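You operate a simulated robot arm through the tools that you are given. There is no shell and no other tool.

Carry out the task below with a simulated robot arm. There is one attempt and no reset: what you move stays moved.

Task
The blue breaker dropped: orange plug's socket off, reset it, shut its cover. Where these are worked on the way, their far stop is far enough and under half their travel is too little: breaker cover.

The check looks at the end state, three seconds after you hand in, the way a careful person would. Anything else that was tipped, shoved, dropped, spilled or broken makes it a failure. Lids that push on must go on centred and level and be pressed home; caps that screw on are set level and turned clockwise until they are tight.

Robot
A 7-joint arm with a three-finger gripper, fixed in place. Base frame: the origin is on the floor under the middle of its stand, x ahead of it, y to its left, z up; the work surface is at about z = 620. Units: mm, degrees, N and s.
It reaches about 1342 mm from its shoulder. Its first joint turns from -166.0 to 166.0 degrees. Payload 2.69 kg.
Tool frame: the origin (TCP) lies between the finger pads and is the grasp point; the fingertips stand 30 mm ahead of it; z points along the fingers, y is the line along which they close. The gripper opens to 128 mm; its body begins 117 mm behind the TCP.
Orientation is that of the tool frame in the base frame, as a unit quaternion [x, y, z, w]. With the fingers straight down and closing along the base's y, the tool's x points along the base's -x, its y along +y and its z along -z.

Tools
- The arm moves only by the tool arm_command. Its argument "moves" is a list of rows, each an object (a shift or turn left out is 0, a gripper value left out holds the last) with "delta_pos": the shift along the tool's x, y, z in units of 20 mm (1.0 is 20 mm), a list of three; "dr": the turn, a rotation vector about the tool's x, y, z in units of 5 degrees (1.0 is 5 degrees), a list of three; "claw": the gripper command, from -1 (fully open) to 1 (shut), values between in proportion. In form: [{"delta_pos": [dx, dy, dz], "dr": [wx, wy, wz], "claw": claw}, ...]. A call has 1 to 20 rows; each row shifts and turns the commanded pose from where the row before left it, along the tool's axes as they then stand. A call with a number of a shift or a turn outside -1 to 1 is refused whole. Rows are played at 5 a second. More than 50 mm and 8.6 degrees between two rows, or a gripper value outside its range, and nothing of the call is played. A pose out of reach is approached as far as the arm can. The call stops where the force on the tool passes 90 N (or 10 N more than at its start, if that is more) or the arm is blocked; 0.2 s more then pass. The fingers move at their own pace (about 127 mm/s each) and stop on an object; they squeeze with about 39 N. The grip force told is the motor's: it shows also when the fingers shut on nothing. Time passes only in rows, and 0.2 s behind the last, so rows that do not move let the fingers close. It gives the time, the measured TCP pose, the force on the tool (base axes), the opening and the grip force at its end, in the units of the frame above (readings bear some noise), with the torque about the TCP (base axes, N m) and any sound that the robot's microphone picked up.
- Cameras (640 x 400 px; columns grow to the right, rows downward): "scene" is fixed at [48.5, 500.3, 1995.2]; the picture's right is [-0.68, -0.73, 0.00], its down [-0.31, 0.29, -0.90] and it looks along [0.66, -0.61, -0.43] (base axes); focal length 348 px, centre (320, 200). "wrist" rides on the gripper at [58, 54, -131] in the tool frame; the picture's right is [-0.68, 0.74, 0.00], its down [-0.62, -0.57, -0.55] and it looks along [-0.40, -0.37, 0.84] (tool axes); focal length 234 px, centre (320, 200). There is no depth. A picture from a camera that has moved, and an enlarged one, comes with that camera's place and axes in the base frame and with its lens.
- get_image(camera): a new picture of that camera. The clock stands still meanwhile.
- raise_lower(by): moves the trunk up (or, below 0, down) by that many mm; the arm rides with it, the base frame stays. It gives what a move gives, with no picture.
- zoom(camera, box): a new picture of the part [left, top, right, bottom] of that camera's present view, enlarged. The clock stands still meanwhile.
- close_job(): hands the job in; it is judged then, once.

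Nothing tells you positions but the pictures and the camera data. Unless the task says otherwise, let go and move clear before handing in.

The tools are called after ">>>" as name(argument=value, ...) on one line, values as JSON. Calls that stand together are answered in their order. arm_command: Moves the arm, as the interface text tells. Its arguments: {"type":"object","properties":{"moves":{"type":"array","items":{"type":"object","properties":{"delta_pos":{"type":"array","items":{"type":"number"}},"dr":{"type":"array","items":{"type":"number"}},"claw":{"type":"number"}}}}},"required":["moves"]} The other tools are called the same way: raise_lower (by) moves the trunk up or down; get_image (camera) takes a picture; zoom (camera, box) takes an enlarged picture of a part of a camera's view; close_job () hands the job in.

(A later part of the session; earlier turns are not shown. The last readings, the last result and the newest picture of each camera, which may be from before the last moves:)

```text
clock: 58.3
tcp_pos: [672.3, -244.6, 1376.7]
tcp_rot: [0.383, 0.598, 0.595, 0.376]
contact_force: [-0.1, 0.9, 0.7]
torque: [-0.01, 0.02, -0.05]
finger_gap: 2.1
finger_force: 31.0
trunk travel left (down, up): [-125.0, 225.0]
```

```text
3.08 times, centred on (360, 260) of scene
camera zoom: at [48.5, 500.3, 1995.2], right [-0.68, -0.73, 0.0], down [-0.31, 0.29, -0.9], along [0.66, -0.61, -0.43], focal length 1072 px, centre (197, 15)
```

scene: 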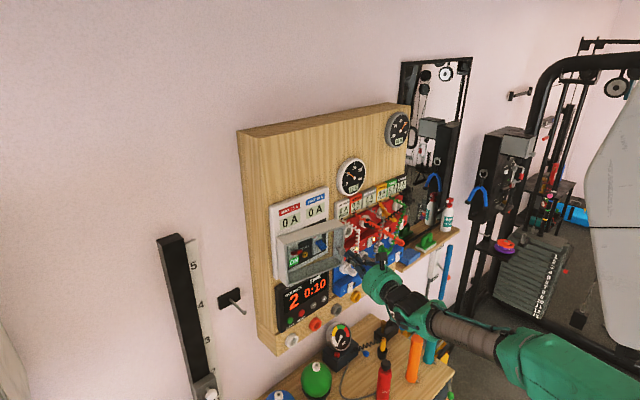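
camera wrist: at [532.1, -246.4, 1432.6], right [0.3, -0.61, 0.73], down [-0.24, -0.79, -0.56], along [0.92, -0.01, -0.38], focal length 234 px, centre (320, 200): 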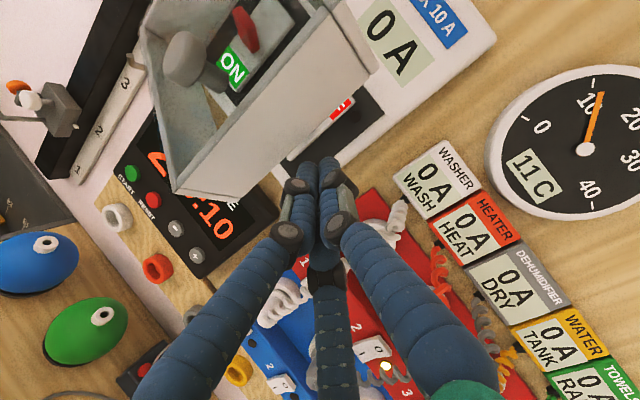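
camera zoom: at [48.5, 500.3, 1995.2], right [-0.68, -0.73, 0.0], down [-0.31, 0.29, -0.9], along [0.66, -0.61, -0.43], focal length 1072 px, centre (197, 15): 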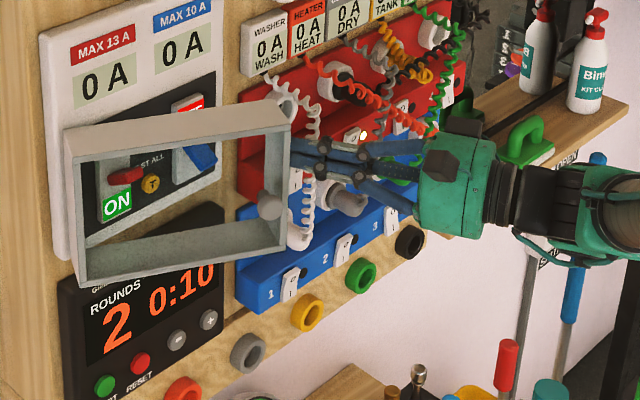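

Still clear. I'll advance the last 40 mm and then start sweeping the edge to the left.

>>> arm_command(moves=[{"delta_pos": [0, 0, 1]}, {"delta_pos": [0, 0, 1]}])

>>> get_image(camera="wrist")

```text
clock: 58.9
tcp_pos: [708.9, -229.6, 1376.7]
tcp_rot: [0.384, 0.599, 0.594, 0.375]
contact_force: [0.5, -0.1, -0.3]
torque: [-0.03, 0.02, -0.04]
finger_gap: 2.3
finger_force: 32.1
trunk travel left (down, up): [-125.0, 225.0]
```

```text
taken
camera wrist: at [567.5, -231.1, 1432.2], right [0.3, -0.61, 0.73], down [-0.24, -0.79, -0.56], along [0.92, -0.01, -0.38], focal length 234 px, centre (320, 200)
```

wrist: 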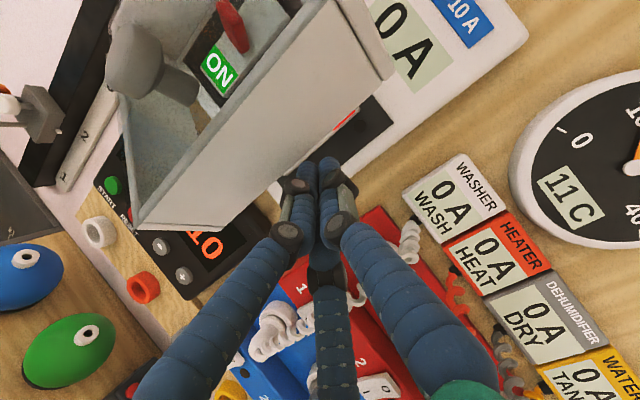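

The fingertips are behind the free edge. I'll sweep left and back, so the edge rides on the finger's side and the cover swings open.

>>> arm_command(moves=[{"delta_pos": [0.575, 0, -0.265]}, {"delta_pos": [0.575, 0, -0.265]}, {"delta_pos": [0.575, 0, -0.265]}])

>>> get_image(camera="wrist")

>>> zoom(camera="scene", box=[260, 195, 460, 325])

```text
clock: 59.7
tcp_pos: [678.6, -205.0, 1377.1]
tcp_rot: [0.384, 0.599, 0.595, 0.376]
contact_force: [-0.3, 0.1, 0.8]
torque: [0.0, 0.0, 0.04]
finger_gap: 2.1
finger_force: 31.1
trunk travel left (down, up): [-125.0, 225.0]
```

```text
taken
camera wrist: at [538.0, -207.4, 1432.9], right [0.3, -0.61, 0.73], down [-0.24, -0.79, -0.56], along [0.92, -0.01, -0.38], focal length 234 px, centre (320, 200)
```

wrist: 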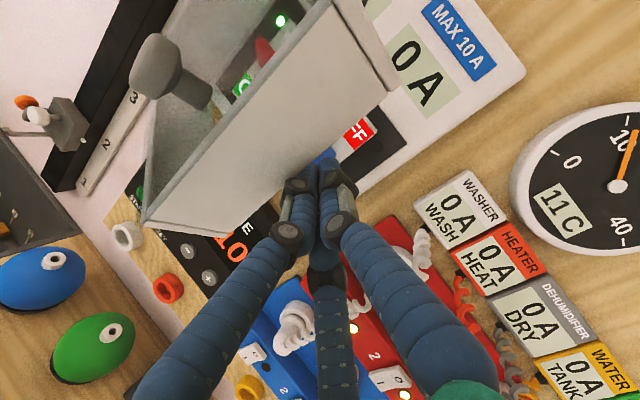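

```text
3.08 times, centred on (360, 260) of scene
camera zoom: at [48.5, 500.3, 1995.2], right [-0.68, -0.73, 0.0], down [-0.31, 0.29, -0.9], along [0.66, -0.61, -0.43], focal length 1072 px, centre (197, 15)
```

zoom: 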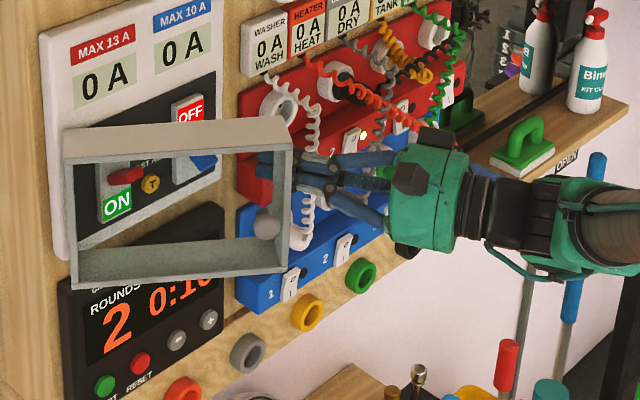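

The cover moves easily (about 36°). Continuing the sweep.

>>> arm_command(moves=[{"delta_pos": [0.815, 0, -0.39]}, {"delta_pos": [0.815, 0, -0.39]}, {"delta_pos": [0.877, 0, -0.225]}, {"delta_pos": [0.877, 0, -0.225]}])

>>> get_image(camera="wrist")

>>> zoom(camera="scene", box=[230, 185, 430, 325])

```text
clock: 60.7
tcp_pos: [627.5, -154.1, 1376.6]
tcp_rot: [0.384, 0.598, 0.595, 0.375]
contact_force: [0.2, -0.3, 0.1]
torque: [0.01, 0.0, 0.04]
finger_gap: 2.0
finger_force: 31.6
trunk travel left (down, up): [-125.0, 225.0]
```

```text
taken
camera wrist: at [487.3, -156.2, 1432.2], right [0.3, -0.61, 0.73], down [-0.24, -0.79, -0.56], along [0.92, -0.01, -0.38], focal length 234 px, centre (320, 200)
```

wrist: 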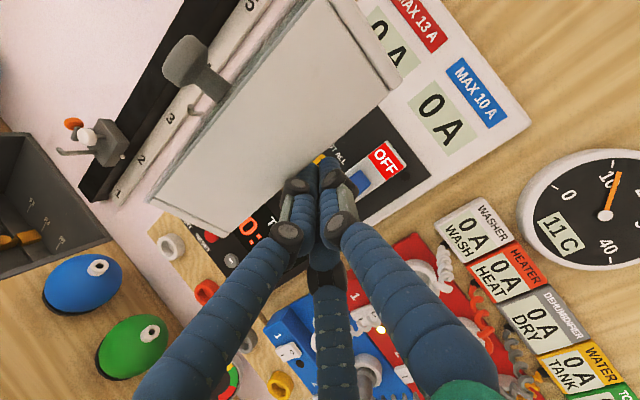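

```text
2.86 times, centred on (330, 255) of scene
camera zoom: at [48.5, 500.3, 1995.2], right [-0.68, -0.73, 0.0], down [-0.31, 0.29, -0.9], along [0.66, -0.61, -0.43], focal length 995 px, centre (291, 43)
```

zoom: 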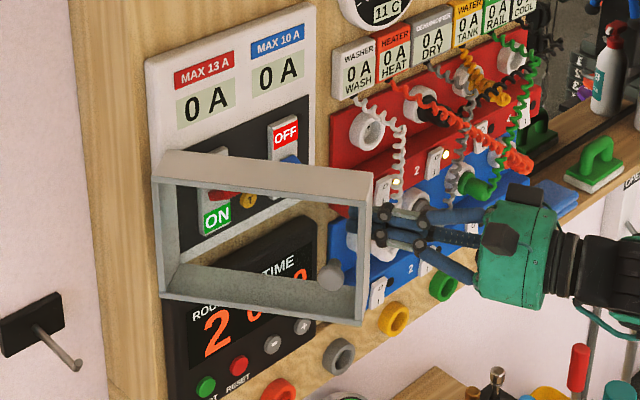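

About 55° open. Continuing.

>>> arm_command(moves=[{"delta_pos": [0.89, 0, -0.08]}, {"delta_pos": [0.89, 0, -0.08]}, {"delta_pos": [0.9, 0, 0.08]}, {"delta_pos": [0.9, 0, 0.08]}])

>>> get_image(camera="wrist")

>>> zoom(camera="scene", box=[230, 185, 430, 325])

```text
clock: 61.7
tcp_pos: [599.1, -89.2, 1381.5]
tcp_rot: [0.384, 0.599, 0.595, 0.374]
contact_force: [-0.6, -0.3, -0.3]
torque: [0.01, -0.02, 0.04]
finger_gap: 2.2
finger_force: 31.0
trunk travel left (down, up): [-125.0, 225.0]
```

```text
taken
camera wrist: at [458.4, -91.2, 1435.8], right [0.3, -0.61, 0.73], down [-0.24, -0.79, -0.56], along [0.92, -0.01, -0.38], focal length 234 px, centre (320, 200)
```

wrist: 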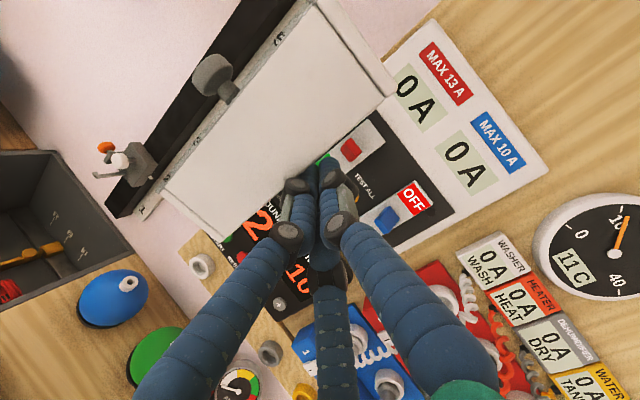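

```text
2.86 times, centred on (330, 255) of scene
camera zoom: at [48.5, 500.3, 1995.2], right [-0.68, -0.73, 0.0], down [-0.31, 0.29, -0.9], along [0.66, -0.61, -0.43], focal length 995 px, centre (291, 43)
```

zoom: 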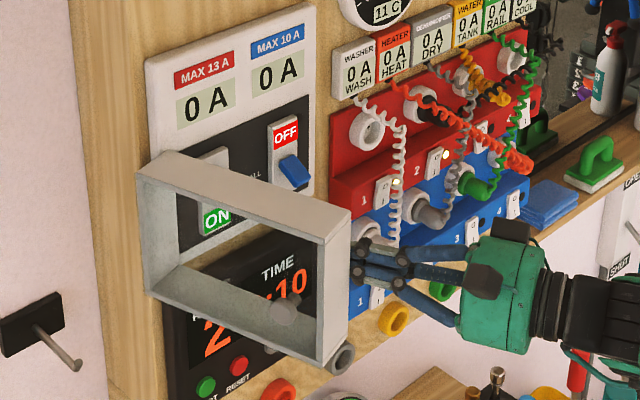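

About 75° open; I'll go on gently toward the far stop.

>>> arm_command(moves=[{"delta_pos": [0.87, 0, 0.23]}, {"delta_pos": [0.87, 0, 0.23]}, {"delta_pos": [0.815, 0, 0.38]}])

>>> get_image(camera="wrist")

>>> zoom(camera="scene", box=[230, 185, 430, 325])

```text
clock: 62.5
tcp_pos: [592.1, -34.7, 1380.4]
tcp_rot: [0.383, 0.599, 0.594, 0.376]
contact_force: [-0.2, -0.7, 0.6]
torque: [-0.01, 0.02, -0.02]
finger_gap: 2.3
finger_force: 31.4
trunk travel left (down, up): [-125.0, 225.0]
```

```text
taken
camera wrist: at [451.1, -36.5, 1435.3], right [0.3, -0.61, 0.73], down [-0.24, -0.79, -0.56], along [0.92, -0.01, -0.38], focal length 234 px, centre (320, 200)
```

wrist: 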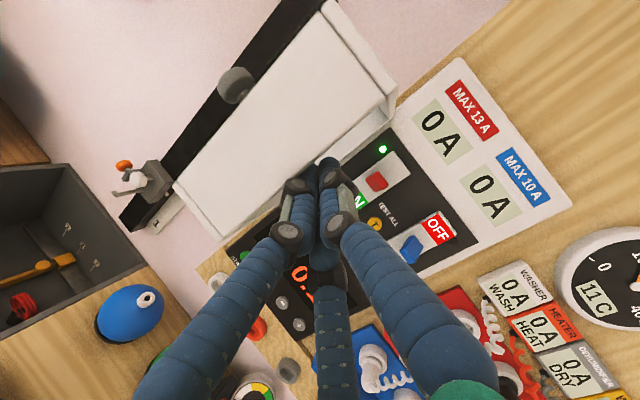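

```text
2.86 times, centred on (330, 255) of scene
camera zoom: at [48.5, 500.3, 1995.2], right [-0.68, -0.73, 0.0], down [-0.31, 0.29, -0.9], along [0.66, -0.61, -0.43], focal length 995 px, centre (291, 43)
```

zoom: 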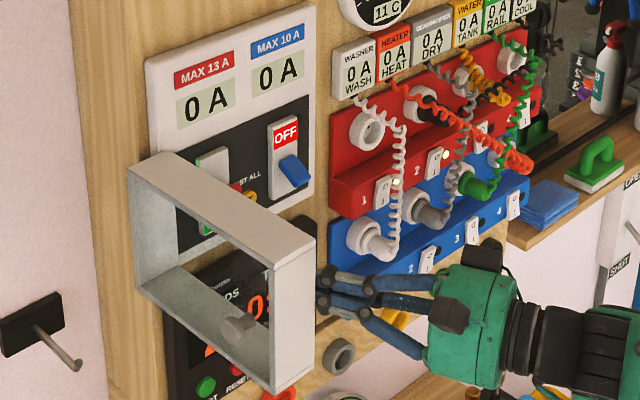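

About 90°. I'll feel further for the stop.

>>> arm_command(moves=[{"delta_pos": [0.77, 0, 0.36]}, {"delta_pos": [0.735, 0, 0.5]}])

>>> get_image(camera="wrist")

>>> zoom(camera="scene", box=[230, 185, 430, 325])

```text
clock: 63.1
tcp_pos: [595.8, -6.4, 1380.9]
tcp_rot: [0.387, 0.597, 0.595, 0.375]
contact_force: [-9.8, -59.9, -1.3]
torque: [-0.44, 0.04, 0.68]
finger_gap: 2.1
finger_force: 31.0
trunk travel left (down, up): [-125.0, 225.0]
```

```text
taken
camera wrist: at [453.8, -8.2, 1435.7], right [0.29, -0.62, 0.73], down [-0.25, -0.79, -0.57], along [0.92, -0.02, -0.38], focal length 234 px, centre (320, 200)
```

wrist: 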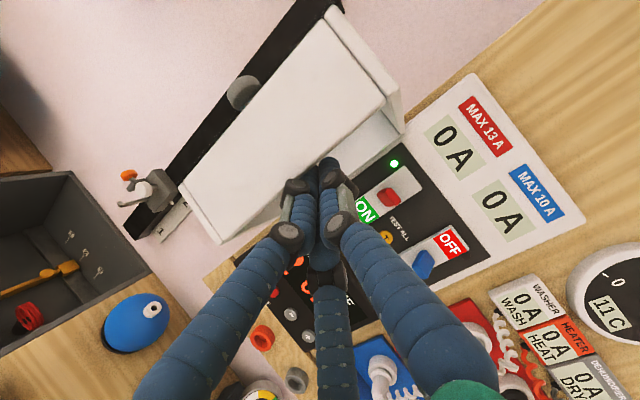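

```text
2.86 times, centred on (330, 255) of scene
camera zoom: at [48.5, 500.3, 1995.2], right [-0.68, -0.73, 0.0], down [-0.31, 0.29, -0.9], along [0.66, -0.61, -0.43], focal length 995 px, centre (291, 43)
```

zoom: 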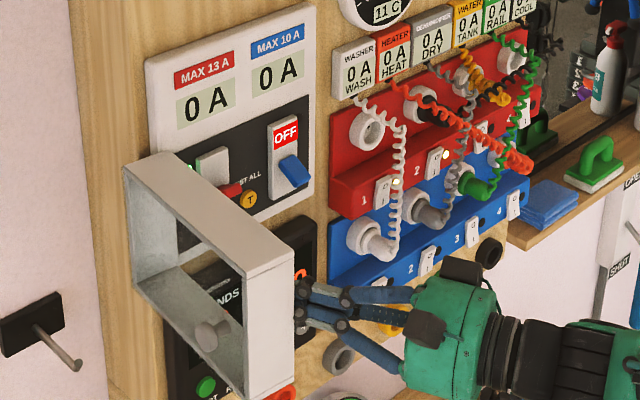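

I met the far stop (60 N, about 98° open). I'll back off to the right and line up, tool level and straight ahead, below the blue lever (tip about (756,-172,1360)).

>>> arm_command(moves=[{"delta_pos": [-0.92, 0, 0]}, {"delta_pos": [-0.92, -0.25, -0.2]}, {"delta_pos": [-0.92, -0.25, -0.2]}, {"delta_pos": [-0.92, -0.25, -0.2]}, {"delta_pos": [-0.92, -0.25, -0.2]}, {"delta_pos": [-0.92, -0.25, -0.2]}, {"delta_pos": [-0.92, -0.25, -0.2]}, {"delta_pos": [-0.92, -0.25, -0.2]}, {"delta_pos": [-0.92, -0.25, -0.2]}, {"dr": [0, -1, 0]}, {"dr": [0, -1, 0]}, {"dr": [0, -1, 0]}, {"dr": [0, -1, 0]}, {"dr": [0, -1, 0]}])

>>> get_image(camera="wrist")

>>> zoom(camera="scene", box=[230, 185, 430, 325])

```text
clock: 66.1
tcp_pos: [635.0, -166.3, 1337.0]
tcp_rot: [0.503, 0.503, 0.498, 0.497]
contact_force: [-0.2, 0.1, -0.9]
torque: [0.01, 0.0, 0.05]
finger_gap: 1.9
finger_force: 31.2
trunk travel left (down, up): [-125.0, 225.0]
```

```text
taken
camera wrist: at [507.2, -106.2, 1392.4], right [0.01, -0.68, 0.74], down [-0.56, -0.62, -0.56], along [0.83, -0.4, -0.38], focal length 234 px, centre (320, 200)
```

wrist: 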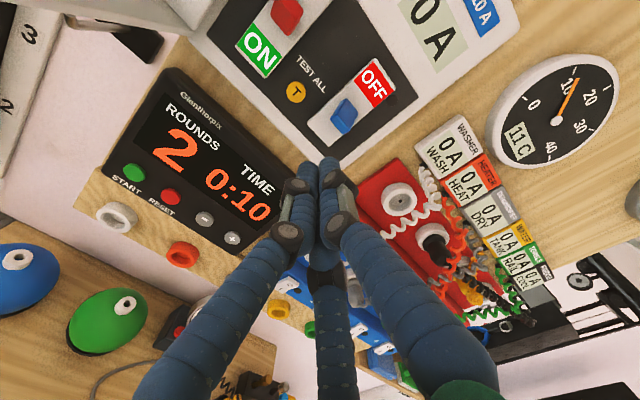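

```text
2.86 times, centred on (330, 255) of scene
camera zoom: at [48.5, 500.3, 1995.2], right [-0.68, -0.73, 0.0], down [-0.31, 0.29, -0.9], along [0.66, -0.61, -0.43], focal length 995 px, centre (291, 43)
```

zoom: 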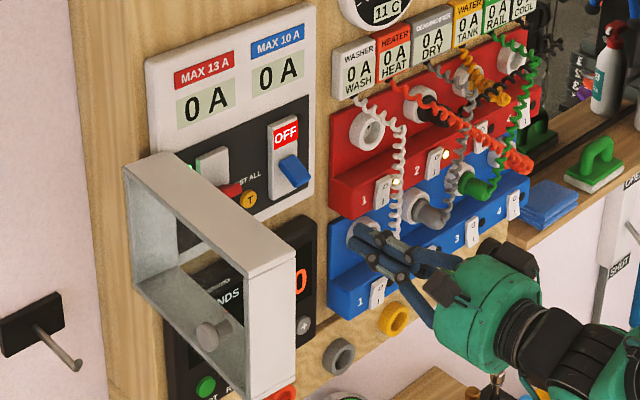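

The cover stays fully open. I'll zoom in on the blue lever.

>>> zoom(camera="wrist", box=[260, 40, 420, 190])

>>> zoom(camera="scene", box=[295, 210, 355, 270])

```text
2.67 times, centred on (340, 115) of wrist
camera zoom: at [507.2, -106.2, 1392.4], right [0.01, -0.68, 0.74], down [-0.56, -0.62, -0.56], along [0.83, -0.4, -0.38], focal length 624 px, centre (267, 427)
```

zoom: 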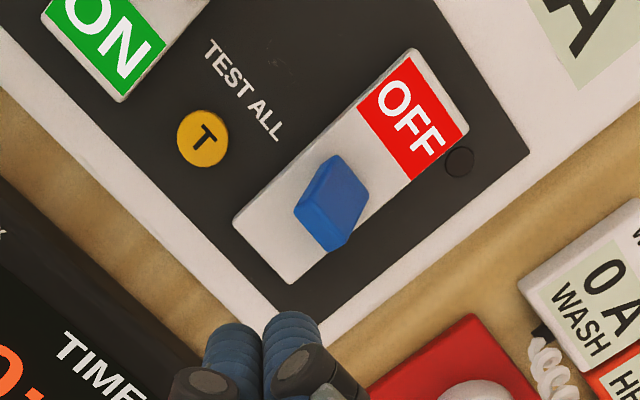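

```text
6.67 times, centred on (325, 240) of scene
camera zoom: at [48.5, 500.3, 1995.2], right [-0.68, -0.73, 0.0], down [-0.31, 0.29, -0.9], along [0.66, -0.61, -0.43], focal length 2322 px, centre (287, -67)
```

zoom: 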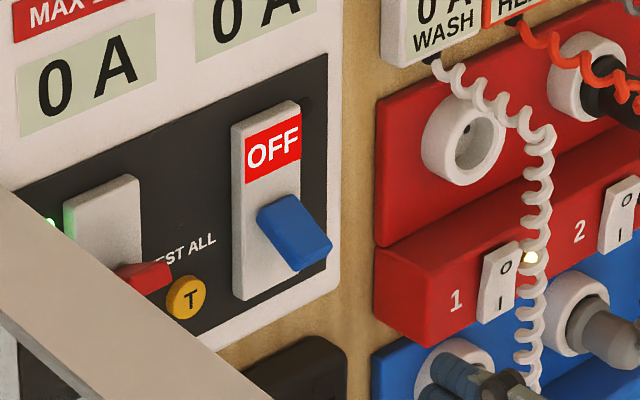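

The lever's tip is at about (752,-175,1353), pointing down. I'll slide the closed fingertips in beneath it.

>>> arm_command(moves=[{"delta_pos": [-0.06, -0.09, 0.875]}, {"delta_pos": [-0.06, -0.09, 0.875]}, {"delta_pos": [-0.06, -0.09, 0.875]}, {"delta_pos": [-0.06, -0.09, 0.875]}])

>>> get_image(camera="wrist")

>>> zoom(camera="scene", box=[295, 210, 375, 280])

```text
clock: 67.1
tcp_pos: [706.7, -168.6, 1329.9]
tcp_rot: [0.503, 0.502, 0.498, 0.496]
contact_force: [0.3, 0.5, 0.0]
torque: [-0.01, 0.03, 0.0]
finger_gap: 1.9
finger_force: 31.3
trunk travel left (down, up): [-125.0, 225.0]
```

```text
taken
camera wrist: at [577.3, -109.3, 1384.8], right [0.01, -0.68, 0.74], down [-0.55, -0.62, -0.56], along [0.83, -0.4, -0.38], focal length 234 px, centre (320, 200)
```

wrist: 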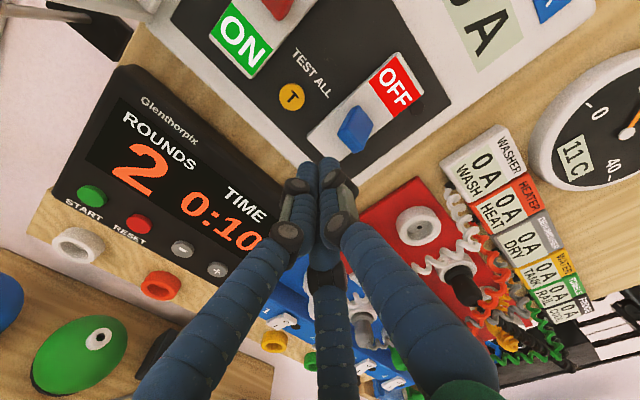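

```text
5.71 times, centred on (335, 245) of scene
camera zoom: at [48.5, 500.3, 1995.2], right [-0.68, -0.73, 0.0], down [-0.31, 0.29, -0.9], along [0.66, -0.61, -0.43], focal length 1990 px, centre (234, -57)
```

zoom: 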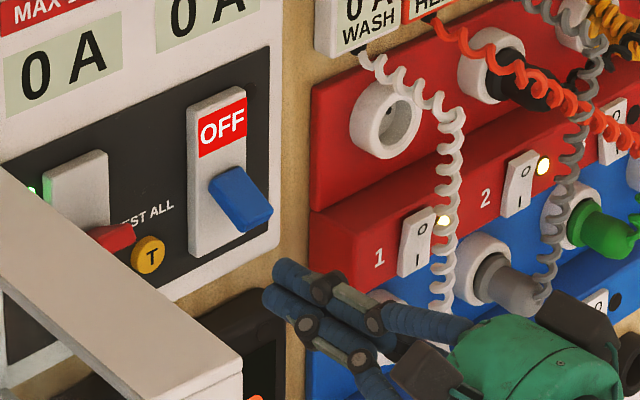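

Good alignment. I'll go forward 30 mm more beneath the lever.

>>> arm_command(moves=[{"delta_pos": [-0.1, -0.02, 0.75]}, {"delta_pos": [-0.1, -0.02, 0.75]}])

>>> get_image(camera="wrist")

>>> zoom(camera="scene", box=[295, 210, 375, 280])

```text
clock: 67.7
tcp_pos: [737.2, -173.8, 1329.7]
tcp_rot: [0.503, 0.503, 0.498, 0.496]
contact_force: [-0.8, -0.3, 0.7]
torque: [0.0, 0.0, 0.02]
finger_gap: 2.3
finger_force: 31.1
trunk travel left (down, up): [-125.0, 225.0]
```

```text
taken
camera wrist: at [608.4, -114.6, 1383.9], right [0.01, -0.68, 0.74], down [-0.55, -0.62, -0.56], along [0.83, -0.4, -0.38], focal length 234 px, centre (320, 200)
```

wrist: 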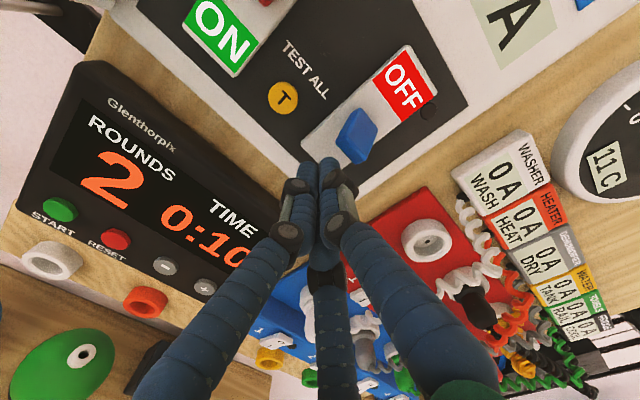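

```text
5.71 times, centred on (335, 245) of scene
camera zoom: at [48.5, 500.3, 1995.2], right [-0.68, -0.73, 0.0], down [-0.31, 0.29, -0.9], along [0.66, -0.61, -0.43], focal length 1990 px, centre (234, -57)
```

zoom: 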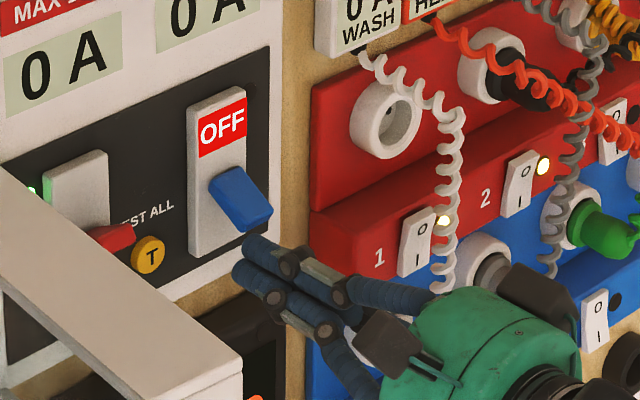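

The fingertips are right under the lever. Now I'll lift in small steps.

>>> arm_command(moves=[{"delta_pos": [0, 0.3, 0]}, {"delta_pos": [0, 0.3, 0]}, {"delta_pos": [0, 0.3, 0]}, {"delta_pos": [0, 0.3, 0]}, {"delta_pos": [0, 0.3, 0]}])

>>> get_image(camera="wrist")

>>> zoom(camera="scene", box=[295, 210, 375, 280])

```text
clock: 68.9
tcp_pos: [735.5, -173.7, 1359.5]
tcp_rot: [0.503, 0.503, 0.498, 0.496]
contact_force: [-0.7, -0.1, 0.1]
torque: [0.02, 0.03, 0.0]
finger_gap: 2.0
finger_force: 31.3
trunk travel left (down, up): [-125.0, 225.0]
```

```text
taken
camera wrist: at [606.6, -114.4, 1415.0], right [0.01, -0.68, 0.74], down [-0.55, -0.62, -0.56], along [0.83, -0.4, -0.38], focal length 234 px, centre (320, 200)
```

wrist: 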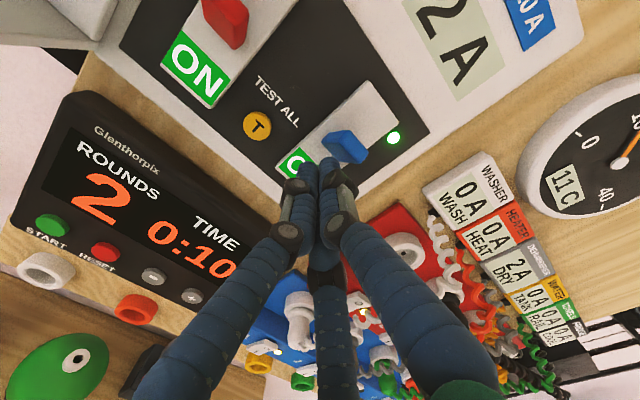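

```text
5.71 times, centred on (335, 245) of scene
camera zoom: at [48.5, 500.3, 1995.2], right [-0.68, -0.73, 0.0], down [-0.31, 0.29, -0.9], along [0.66, -0.61, -0.43], focal length 1990 px, centre (234, -57)
```

zoom: 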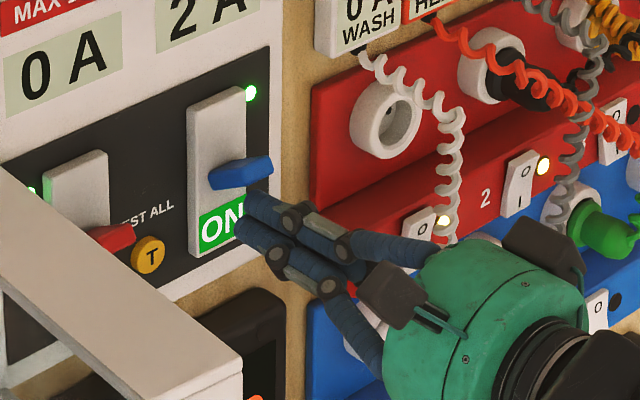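

The blue breaker is up: ON is showing, its lamp is lit and the meter reads 2 A. I'll back straight out, and then verify everything.

>>> arm_command(moves=[{"delta_pos": [0, -0.15, 0]}, {"delta_pos": [0, 0, -1]}, {"delta_pos": [0, 0, -1]}, {"delta_pos": [0, 0, -1]}, {"delta_pos": [0, 0, -1]}, {"delta_pos": [0, 0, -1]}, {"delta_pos": [0, 0, -1]}])

>>> get_image(camera="wrist")

>>> zoom(camera="scene", box=[240, 170, 420, 300])

```text
clock: 70.5
tcp_pos: [615.3, -172.4, 1358.0]
tcp_rot: [0.503, 0.503, 0.498, 0.496]
contact_force: [-0.2, -0.1, 0.6]
torque: [0.0, 0.01, 0.02]
finger_gap: 1.9
finger_force: 31.9
trunk travel left (down, up): [-125.0, 225.0]
```

```text
taken
camera wrist: at [486.7, -113.3, 1413.9], right [0.01, -0.68, 0.74], down [-0.55, -0.62, -0.56], along [0.83, -0.4, -0.38], focal length 234 px, centre (320, 200)
```

wrist: 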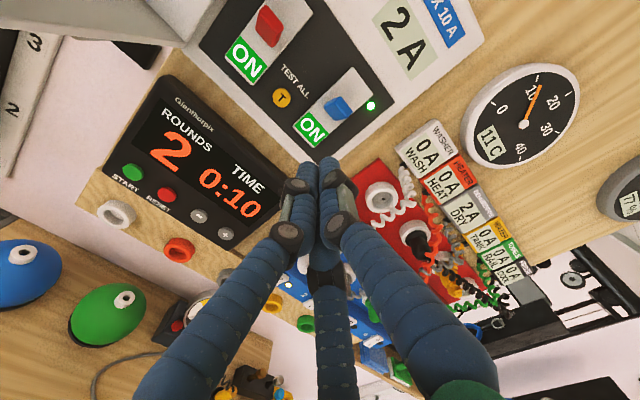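

```text
3.08 times, centred on (330, 235) of scene
camera zoom: at [48.5, 500.3, 1995.2], right [-0.68, -0.73, 0.0], down [-0.31, 0.29, -0.9], along [0.66, -0.61, -0.43], focal length 1072 px, centre (289, 92)
```

zoom: 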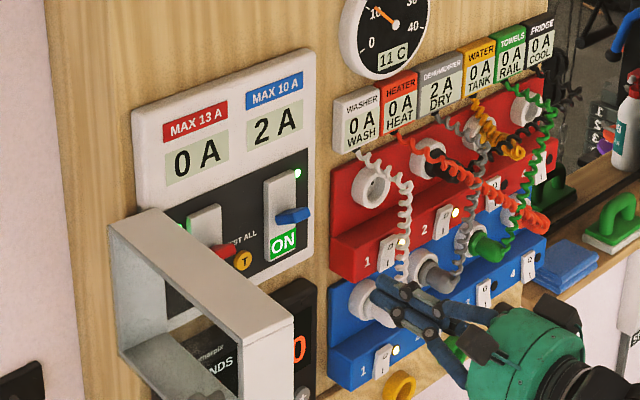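

Both breakers are on and the blue one holds at 2 A. Now to shut the cover: I'll rise above it and pitch the tool 45° down so I can reach over to its outer side.

>>> arm_command(moves=[{"delta_pos": [0, 0.95, 0]}, {"delta_pos": [0, 0.95, 0]}, {"delta_pos": [0, 0.95, 0]}, {"delta_pos": [0, 0.95, 0]}, {"delta_pos": [0, 0.95, 0]}, {"delta_pos": [0, 0.95, 0]}, {"delta_pos": [0, 0.95, 0]}, {"delta_pos": [0, 0.95, 0]}, {"dr": [1, 0, 0]}, {"dr": [1, 0, 0]}, {"dr": [1, 0, 0]}, {"dr": [1, 0, 0]}, {"dr": [1, 0, 0]}, {"dr": [1, 0, 0]}, {"dr": [1, 0, 0]}, {"dr": [1, 0, 0]}, {"dr": [1, 0, 0]}])

>>> get_image(camera="wrist")

>>> get_image(camera="scene")

```text
clock: 74.1
tcp_pos: [618.8, -172.7, 1509.5]
tcp_rot: [0.655, 0.655, 0.266, 0.265]
contact_force: [-0.2, 0.5, -0.3]
torque: [0.01, 0.0, -0.01]
finger_gap: 2.0
finger_force: 31.1
trunk travel left (down, up): [-125.0, 225.0]
```

```text
taken
camera wrist: at [567.1, -115.1, 1640.1], right [0.53, -0.68, 0.51], down [-0.79, -0.62, 0.0], along [0.32, -0.4, -0.86], focal length 234 px, centre (320, 200)
```

wrist: 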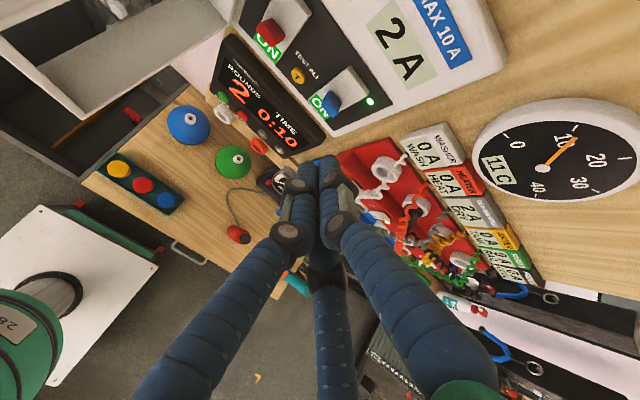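

```text
taken
```

scene: 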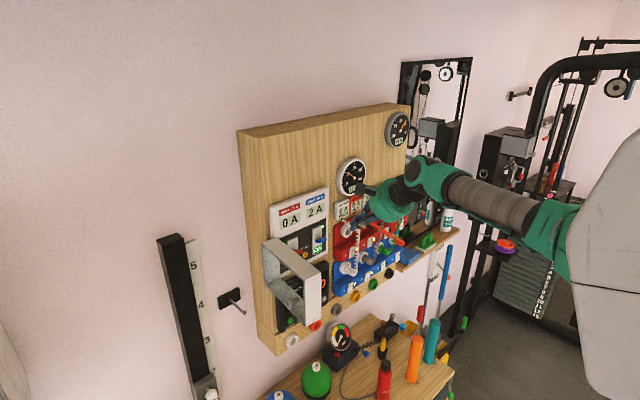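

Pose reached. I'll now travel left above the open cover (25 mm clear) to its outer side.

>>> arm_command(moves=[{"delta_pos": [0.94, 0, 0]}, {"delta_pos": [0.94, 0, 0]}, {"delta_pos": [0.94, 0, 0]}, {"delta_pos": [0.94, 0, 0]}, {"delta_pos": [0.94, 0, 0]}, {"delta_pos": [0.94, 0, 0]}, {"delta_pos": [0.94, 0, 0]}])

>>> arm_command(moves=[{"delta_pos": [0.94, 0, 0]}, {"delta_pos": [0.94, 0, 0]}, {"delta_pos": [0.94, 0, 0]}, {"delta_pos": [0.94, 0, 0]}, {"delta_pos": [0.94, 0, 0]}, {"delta_pos": [0.94, 0, 0]}, {"delta_pos": [0.94, 0, 0]}, {"delta_pos": [0.94, 0, 0]}])

>>> get_image(camera="wrist")

>>> get_image(camera="scene")

```text
clock: 75.7
tcp_pos: [617.4, -41.3, 1509.6]
tcp_rot: [0.655, 0.655, 0.267, 0.265]
contact_force: [0.2, -0.1, 0.6]
torque: [0.04, -0.02, 0.01]
finger_gap: 2.3
finger_force: 30.9
trunk travel left (down, up): [-125.0, 225.0]
```

```text
clock: 77.5
tcp_pos: [619.0, 109.9, 1510.5]
tcp_rot: [0.655, 0.655, 0.268, 0.265]
contact_force: [0.2, -0.1, -0.1]
torque: [-0.02, 0.02, 0.04]
finger_gap: 2.0
finger_force: 31.6
trunk travel left (down, up): [-125.0, 225.0]
```

```text
taken
camera wrist: at [567.5, 167.7, 1640.4], right [0.53, -0.68, 0.51], down [-0.79, -0.62, 0.0], along [0.32, -0.4, -0.86], focal length 234 px, centre (320, 200)
```

wrist: 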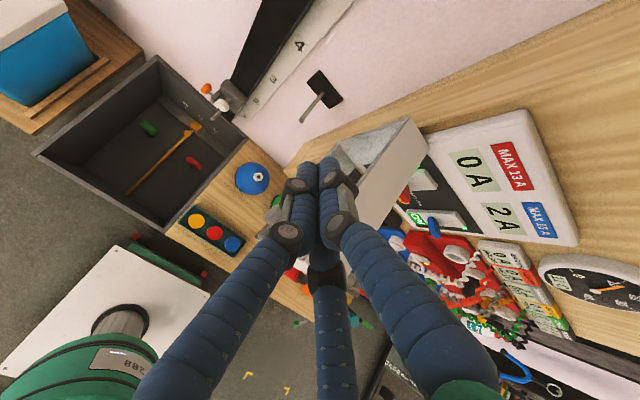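

```text
taken
```

scene: 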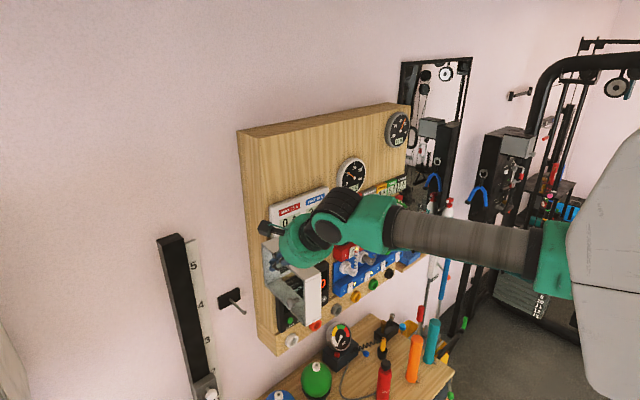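

I'm on the outer (left) side of the cover now. I'll zoom in to see the clearance before descending.

>>> zoom(camera="wrist", box=[250, 80, 450, 250])

>>> zoom(camera="scene", box=[240, 170, 400, 300])

```text
2.35 times, centred on (350, 165) of wrist
camera zoom: at [567.5, 167.7, 1640.4], right [0.53, -0.68, 0.51], down [-0.79, -0.62, 0.0], along [0.32, -0.4, -0.86], focal length 551 px, centre (249, 282)
```

zoom: 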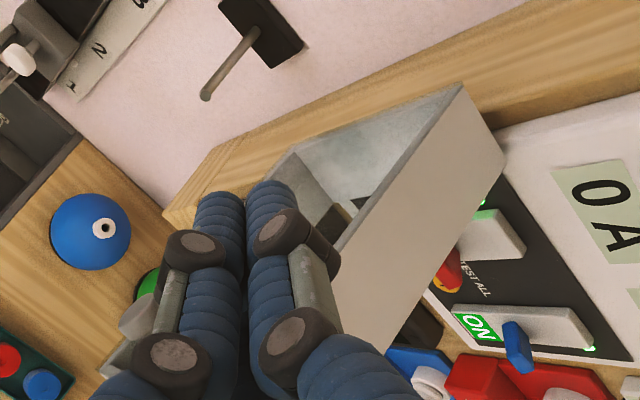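

```text
3.08 times, centred on (320, 235) of scene
camera zoom: at [48.5, 500.3, 1995.2], right [-0.68, -0.73, 0.0], down [-0.31, 0.29, -0.9], along [0.66, -0.61, -0.43], focal length 1072 px, centre (320, 92)
```

zoom: 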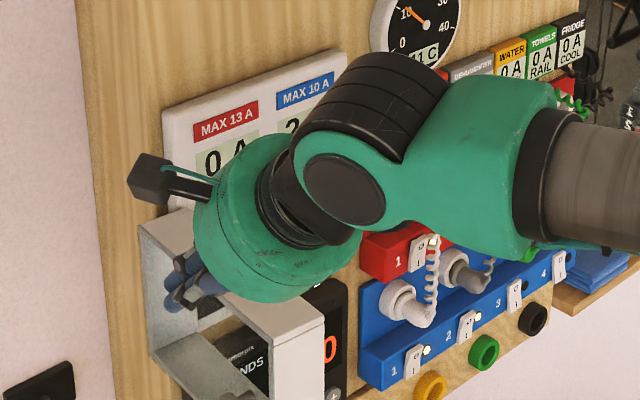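

The cover's outer face is about 25 mm right of the fingertips and the knob is well below. I'll descend 60 mm beside it.

>>> arm_command(moves=[{"delta_pos": [0, -0.707, 0.707]}, {"delta_pos": [0, -0.707, 0.707]}, {"delta_pos": [0, -0.707, 0.707]}])

>>> get_image(camera="wrist")

>>> zoom(camera="scene", box=[240, 170, 400, 300])

```text
clock: 78.3
tcp_pos: [618.4, 110.5, 1449.2]
tcp_rot: [0.654, 0.655, 0.268, 0.266]
contact_force: [0.7, 0.4, 0.1]
torque: [0.01, 0.04, 0.04]
finger_gap: 2.2
finger_force: 30.9
trunk travel left (down, up): [-125.0, 225.0]
```

```text
taken
camera wrist: at [566.6, 169.4, 1581.4], right [0.53, -0.68, 0.51], down [-0.79, -0.62, 0.0], along [0.32, -0.4, -0.86], focal length 234 px, centre (320, 200)
```

wrist: 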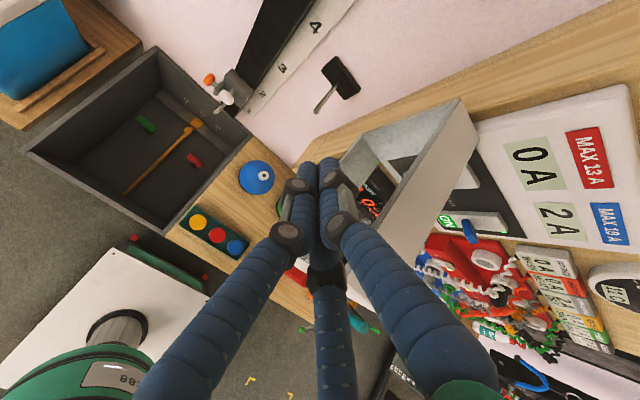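

```text
3.08 times, centred on (320, 235) of scene
camera zoom: at [48.5, 500.3, 1995.2], right [-0.68, -0.73, 0.0], down [-0.31, 0.29, -0.9], along [0.66, -0.61, -0.43], focal length 1072 px, centre (320, 92)
```

zoom: 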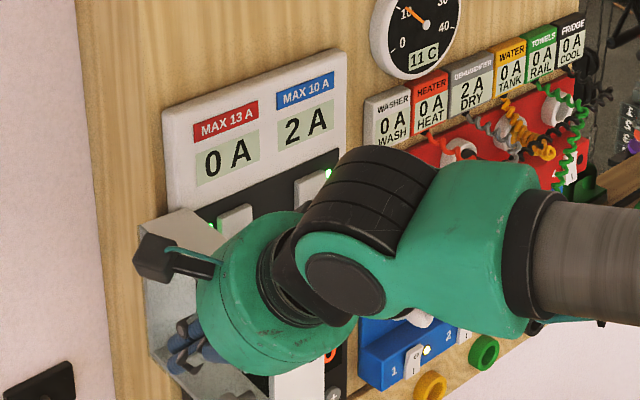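

Now I'll sweep right against the cover's outer face and follow its arc toward closed.

>>> arm_command(moves=[{"delta_pos": [-0.675, 0.07, 0.07]}, {"delta_pos": [-0.675, 0.07, 0.07]}, {"delta_pos": [-0.57, -0.22, -0.22]}, {"delta_pos": [-0.57, -0.22, -0.22]}, {"delta_pos": [-0.77, -0.19, -0.19]}, {"delta_pos": [-0.77, -0.19, -0.19]}])

>>> get_image(camera="wrist")

>>> zoom(camera="scene", box=[240, 170, 400, 300])

```text
clock: 79.7
tcp_pos: [598.9, 27.7, 1450.4]
tcp_rot: [0.655, 0.656, 0.266, 0.266]
contact_force: [0.3, -0.7, -0.8]
torque: [0.03, -0.01, 0.0]
finger_gap: 2.1
finger_force: 31.1
trunk travel left (down, up): [-125.0, 225.0]
```

```text
taken
camera wrist: at [546.4, 87.4, 1581.2], right [0.53, -0.68, 0.51], down [-0.79, -0.62, 0.0], along [0.32, -0.4, -0.86], focal length 234 px, centre (320, 200)
```

wrist: 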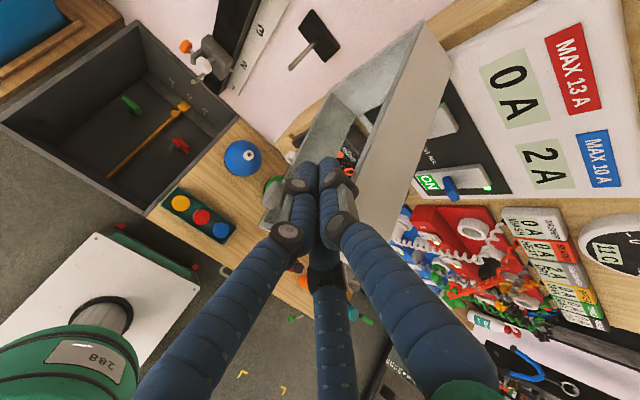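

```text
3.08 times, centred on (320, 235) of scene
camera zoom: at [48.5, 500.3, 1995.2], right [-0.68, -0.73, 0.0], down [-0.31, 0.29, -0.9], along [0.66, -0.61, -0.43], focal length 1072 px, centre (320, 92)
```

zoom: 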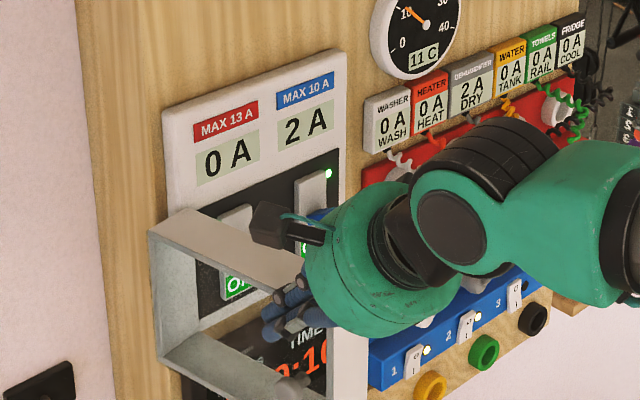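

It follows (about 78°) with almost no force. Continuing.

>>> arm_command(moves=[{"delta_pos": [-0.8, -0.1, -0.1]}, {"delta_pos": [-0.8, -0.1, -0.1]}, {"delta_pos": [-0.82, 0, 0]}, {"delta_pos": [-0.82, 0, 0]}, {"delta_pos": [-0.8, 0.105, 0.105]}, {"delta_pos": [-0.8, 0.105, 0.105]}])

>>> get_image(camera="wrist")

>>> zoom(camera="scene", box=[240, 170, 400, 300])

```text
clock: 81.1
tcp_pos: [595.9, -70.2, 1451.4]
tcp_rot: [0.655, 0.655, 0.267, 0.266]
contact_force: [-0.3, -0.5, 0.0]
torque: [0.01, 0.02, -0.01]
finger_gap: 2.2
finger_force: 31.2
trunk travel left (down, up): [-125.0, 225.0]
```

```text
taken
camera wrist: at [545.8, -11.2, 1581.6], right [0.53, -0.68, 0.51], down [-0.79, -0.62, 0.0], along [0.32, -0.4, -0.86], focal length 234 px, centre (320, 200)
```

wrist: 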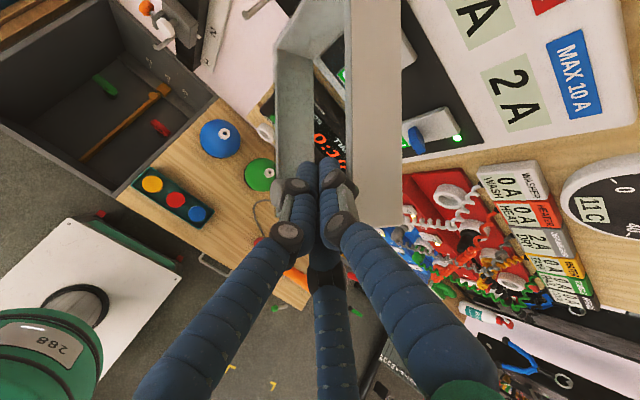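

```text
3.08 times, centred on (320, 235) of scene
camera zoom: at [48.5, 500.3, 1995.2], right [-0.68, -0.73, 0.0], down [-0.31, 0.29, -0.9], along [0.66, -0.61, -0.43], focal length 1072 px, centre (320, 92)
```

zoom: 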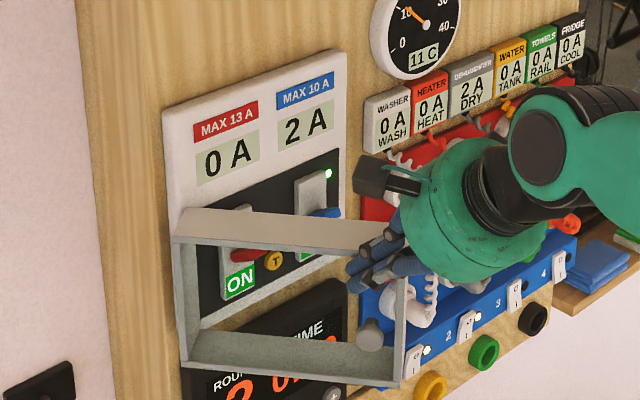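

About 50°. Continuing to close.

>>> arm_command(moves=[{"delta_pos": [-0.765, 0.2, 0.2]}, {"delta_pos": [-0.765, 0.2, 0.2]}, {"delta_pos": [-0.7, 0.294, 0.294]}, {"delta_pos": [-0.7, 0.294, 0.294]}, {"delta_pos": [-0.62, 0.373, 0.373]}, {"delta_pos": [-0.62, 0.373, 0.373]}])

>>> get_image(camera="wrist")

>>> zoom(camera="scene", box=[240, 170, 400, 300])

```text
clock: 82.5
tcp_pos: [647.4, -151.7, 1449.3]
tcp_rot: [0.655, 0.655, 0.267, 0.265]
contact_force: [-0.8, 0.5, 0.0]
torque: [0.02, -0.03, -0.02]
finger_gap: 2.0
finger_force: 31.5
trunk travel left (down, up): [-125.0, 225.0]
```

```text
taken
camera wrist: at [595.6, -92.4, 1580.2], right [0.53, -0.68, 0.51], down [-0.79, -0.62, 0.0], along [0.32, -0.4, -0.86], focal length 234 px, centre (320, 200)
```

wrist: 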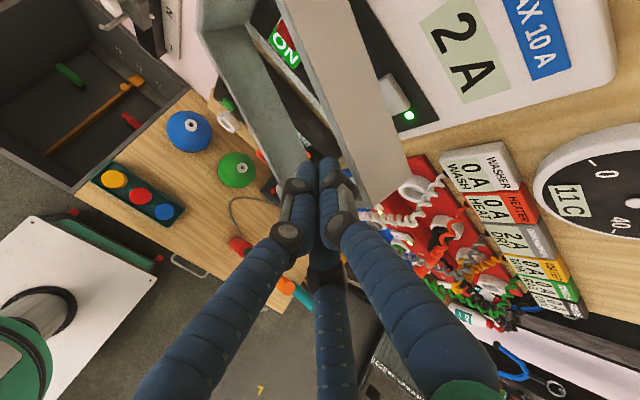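

```text
3.08 times, centred on (320, 235) of scene
camera zoom: at [48.5, 500.3, 1995.2], right [-0.68, -0.73, 0.0], down [-0.31, 0.29, -0.9], along [0.66, -0.61, -0.43], focal length 1072 px, centre (320, 92)
```

zoom: 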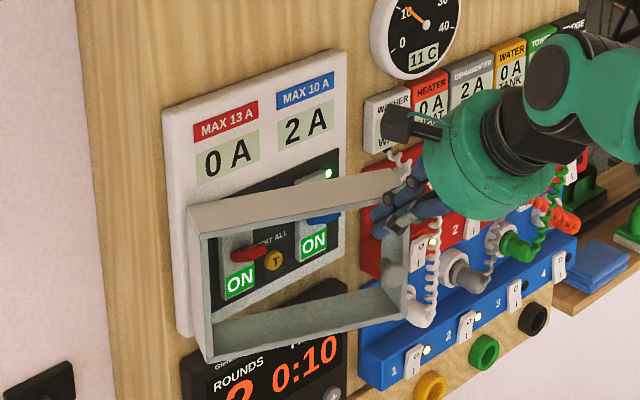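

About 20°. Continuing with smaller steps.

>>> arm_command(moves=[{"delta_pos": [-0.52, 0.444, 0.444]}, {"delta_pos": [-0.52, 0.444, 0.444]}, {"delta_pos": [-0.3, 0.3, 0.3]}, {"delta_pos": [-0.25, 0.3, 0.3]}])

>>> get_image(camera="wrist")

>>> zoom(camera="scene", box=[240, 170, 400, 300])

```text
clock: 83.5
tcp_pos: [689.0, -183.1, 1448.9]
tcp_rot: [0.654, 0.655, 0.267, 0.266]
contact_force: [-0.4, 0.0, 0.2]
torque: [0.0, -0.05, 0.01]
finger_gap: 2.1
finger_force: 31.4
trunk travel left (down, up): [-125.0, 225.0]
```

```text
taken
camera wrist: at [638.5, -124.6, 1580.4], right [0.53, -0.68, 0.51], down [-0.79, -0.62, 0.0], along [0.32, -0.4, -0.86], focal length 234 px, centre (320, 200)
```

wrist: 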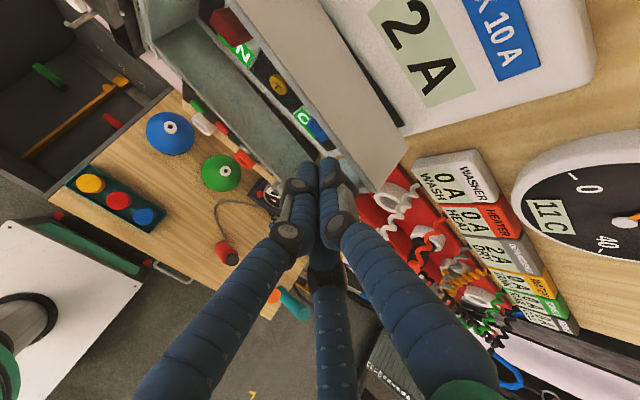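

```text
3.08 times, centred on (320, 235) of scene
camera zoom: at [48.5, 500.3, 1995.2], right [-0.68, -0.73, 0.0], down [-0.31, 0.29, -0.9], along [0.66, -0.61, -0.43], focal length 1072 px, centre (320, 92)
```

zoom: 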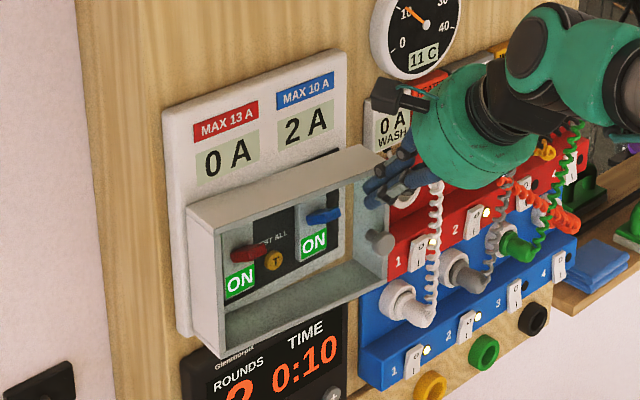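

Nearly shut. I'll press it home gently.

>>> arm_command(moves=[{"delta_pos": [-0.08, 0.124, 0.124]}, {"delta_pos": [-0.08, 0.124, 0.124]}, {"delta_pos": [-0.06, 0.124, 0.124]}, {"delta_pos": [-0.05, 0.124, 0.124]}, {"delta_pos": [0, 0.1, 0.1]}])

>>> zoom(camera="scene", box=[240, 170, 400, 300])

```text
clock: 84.7
tcp_pos: [707.4, -189.5, 1448.2]
tcp_rot: [0.655, 0.655, 0.267, 0.266]
contact_force: [0.2, -0.4, -0.3]
torque: [0.05, -0.01, -0.03]
finger_gap: 2.3
finger_force: 31.3
trunk travel left (down, up): [-125.0, 225.0]
```

```text
3.08 times, centred on (320, 235) of scene
camera zoom: at [48.5, 500.3, 1995.2], right [-0.68, -0.73, 0.0], down [-0.31, 0.29, -0.9], along [0.66, -0.61, -0.43], focal length 1072 px, centre (320, 92)
```

zoom: 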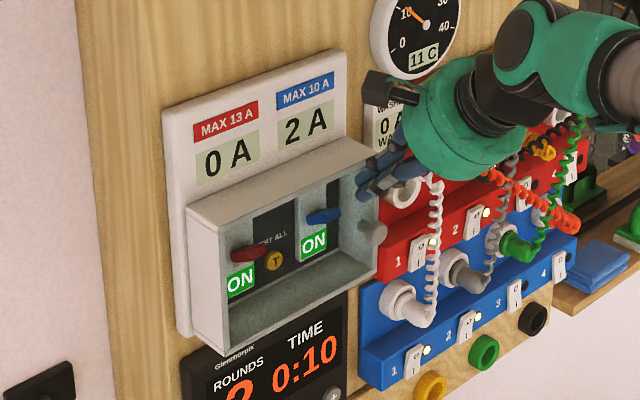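

No resistance yet; continuing in small steps until it meets its stop.

>>> arm_command(moves=[{"delta_pos": [0, 0.08, 0.08]}, {"delta_pos": [0, 0.08, 0.08]}, {"delta_pos": [0, 0.08, 0.08]}, {"delta_pos": [0, 0.08, 0.08]}])

>>> zoom(camera="scene", box=[270, 200, 370, 290])

>>> get_image(camera="wrist")

```text
clock: 85.7
tcp_pos: [710.6, -189.2, 1447.5]
tcp_rot: [0.655, 0.656, 0.267, 0.265]
contact_force: [-45.9, 2.6, -6.3]
torque: [0.07, 0.53, 0.09]
finger_gap: 2.0
finger_force: 31.9
trunk travel left (down, up): [-125.0, 225.0]
```

```text
4.44 times, centred on (320, 245) of scene
camera zoom: at [48.5, 500.3, 1995.2], right [-0.68, -0.73, 0.0], down [-0.31, 0.29, -0.9], along [0.66, -0.61, -0.43], focal length 1548 px, centre (320, 0)
```

zoom: 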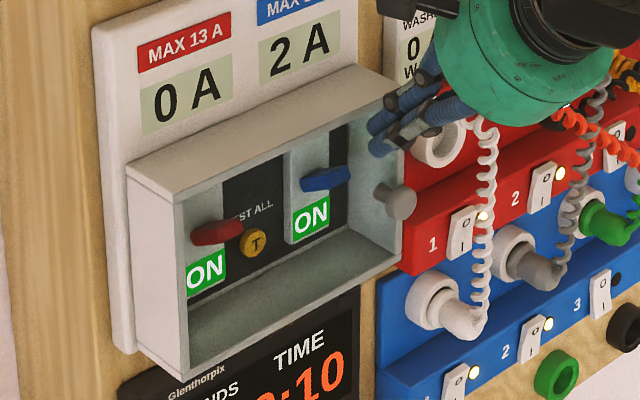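

```text
taken
camera wrist: at [659.3, -130.3, 1579.0], right [0.53, -0.68, 0.51], down [-0.79, -0.62, 0.0], along [0.32, -0.4, -0.86], focal length 234 px, centre (320, 200)
```

wrist: 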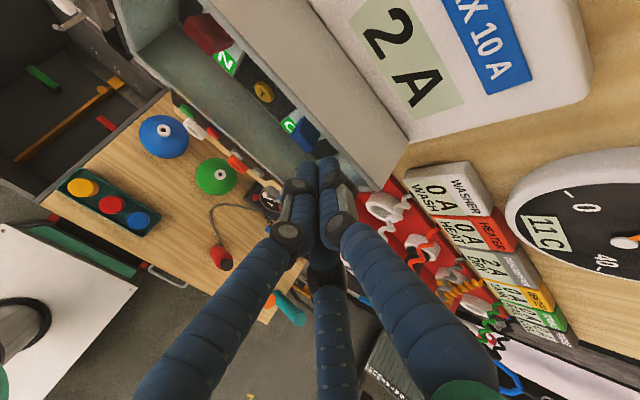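

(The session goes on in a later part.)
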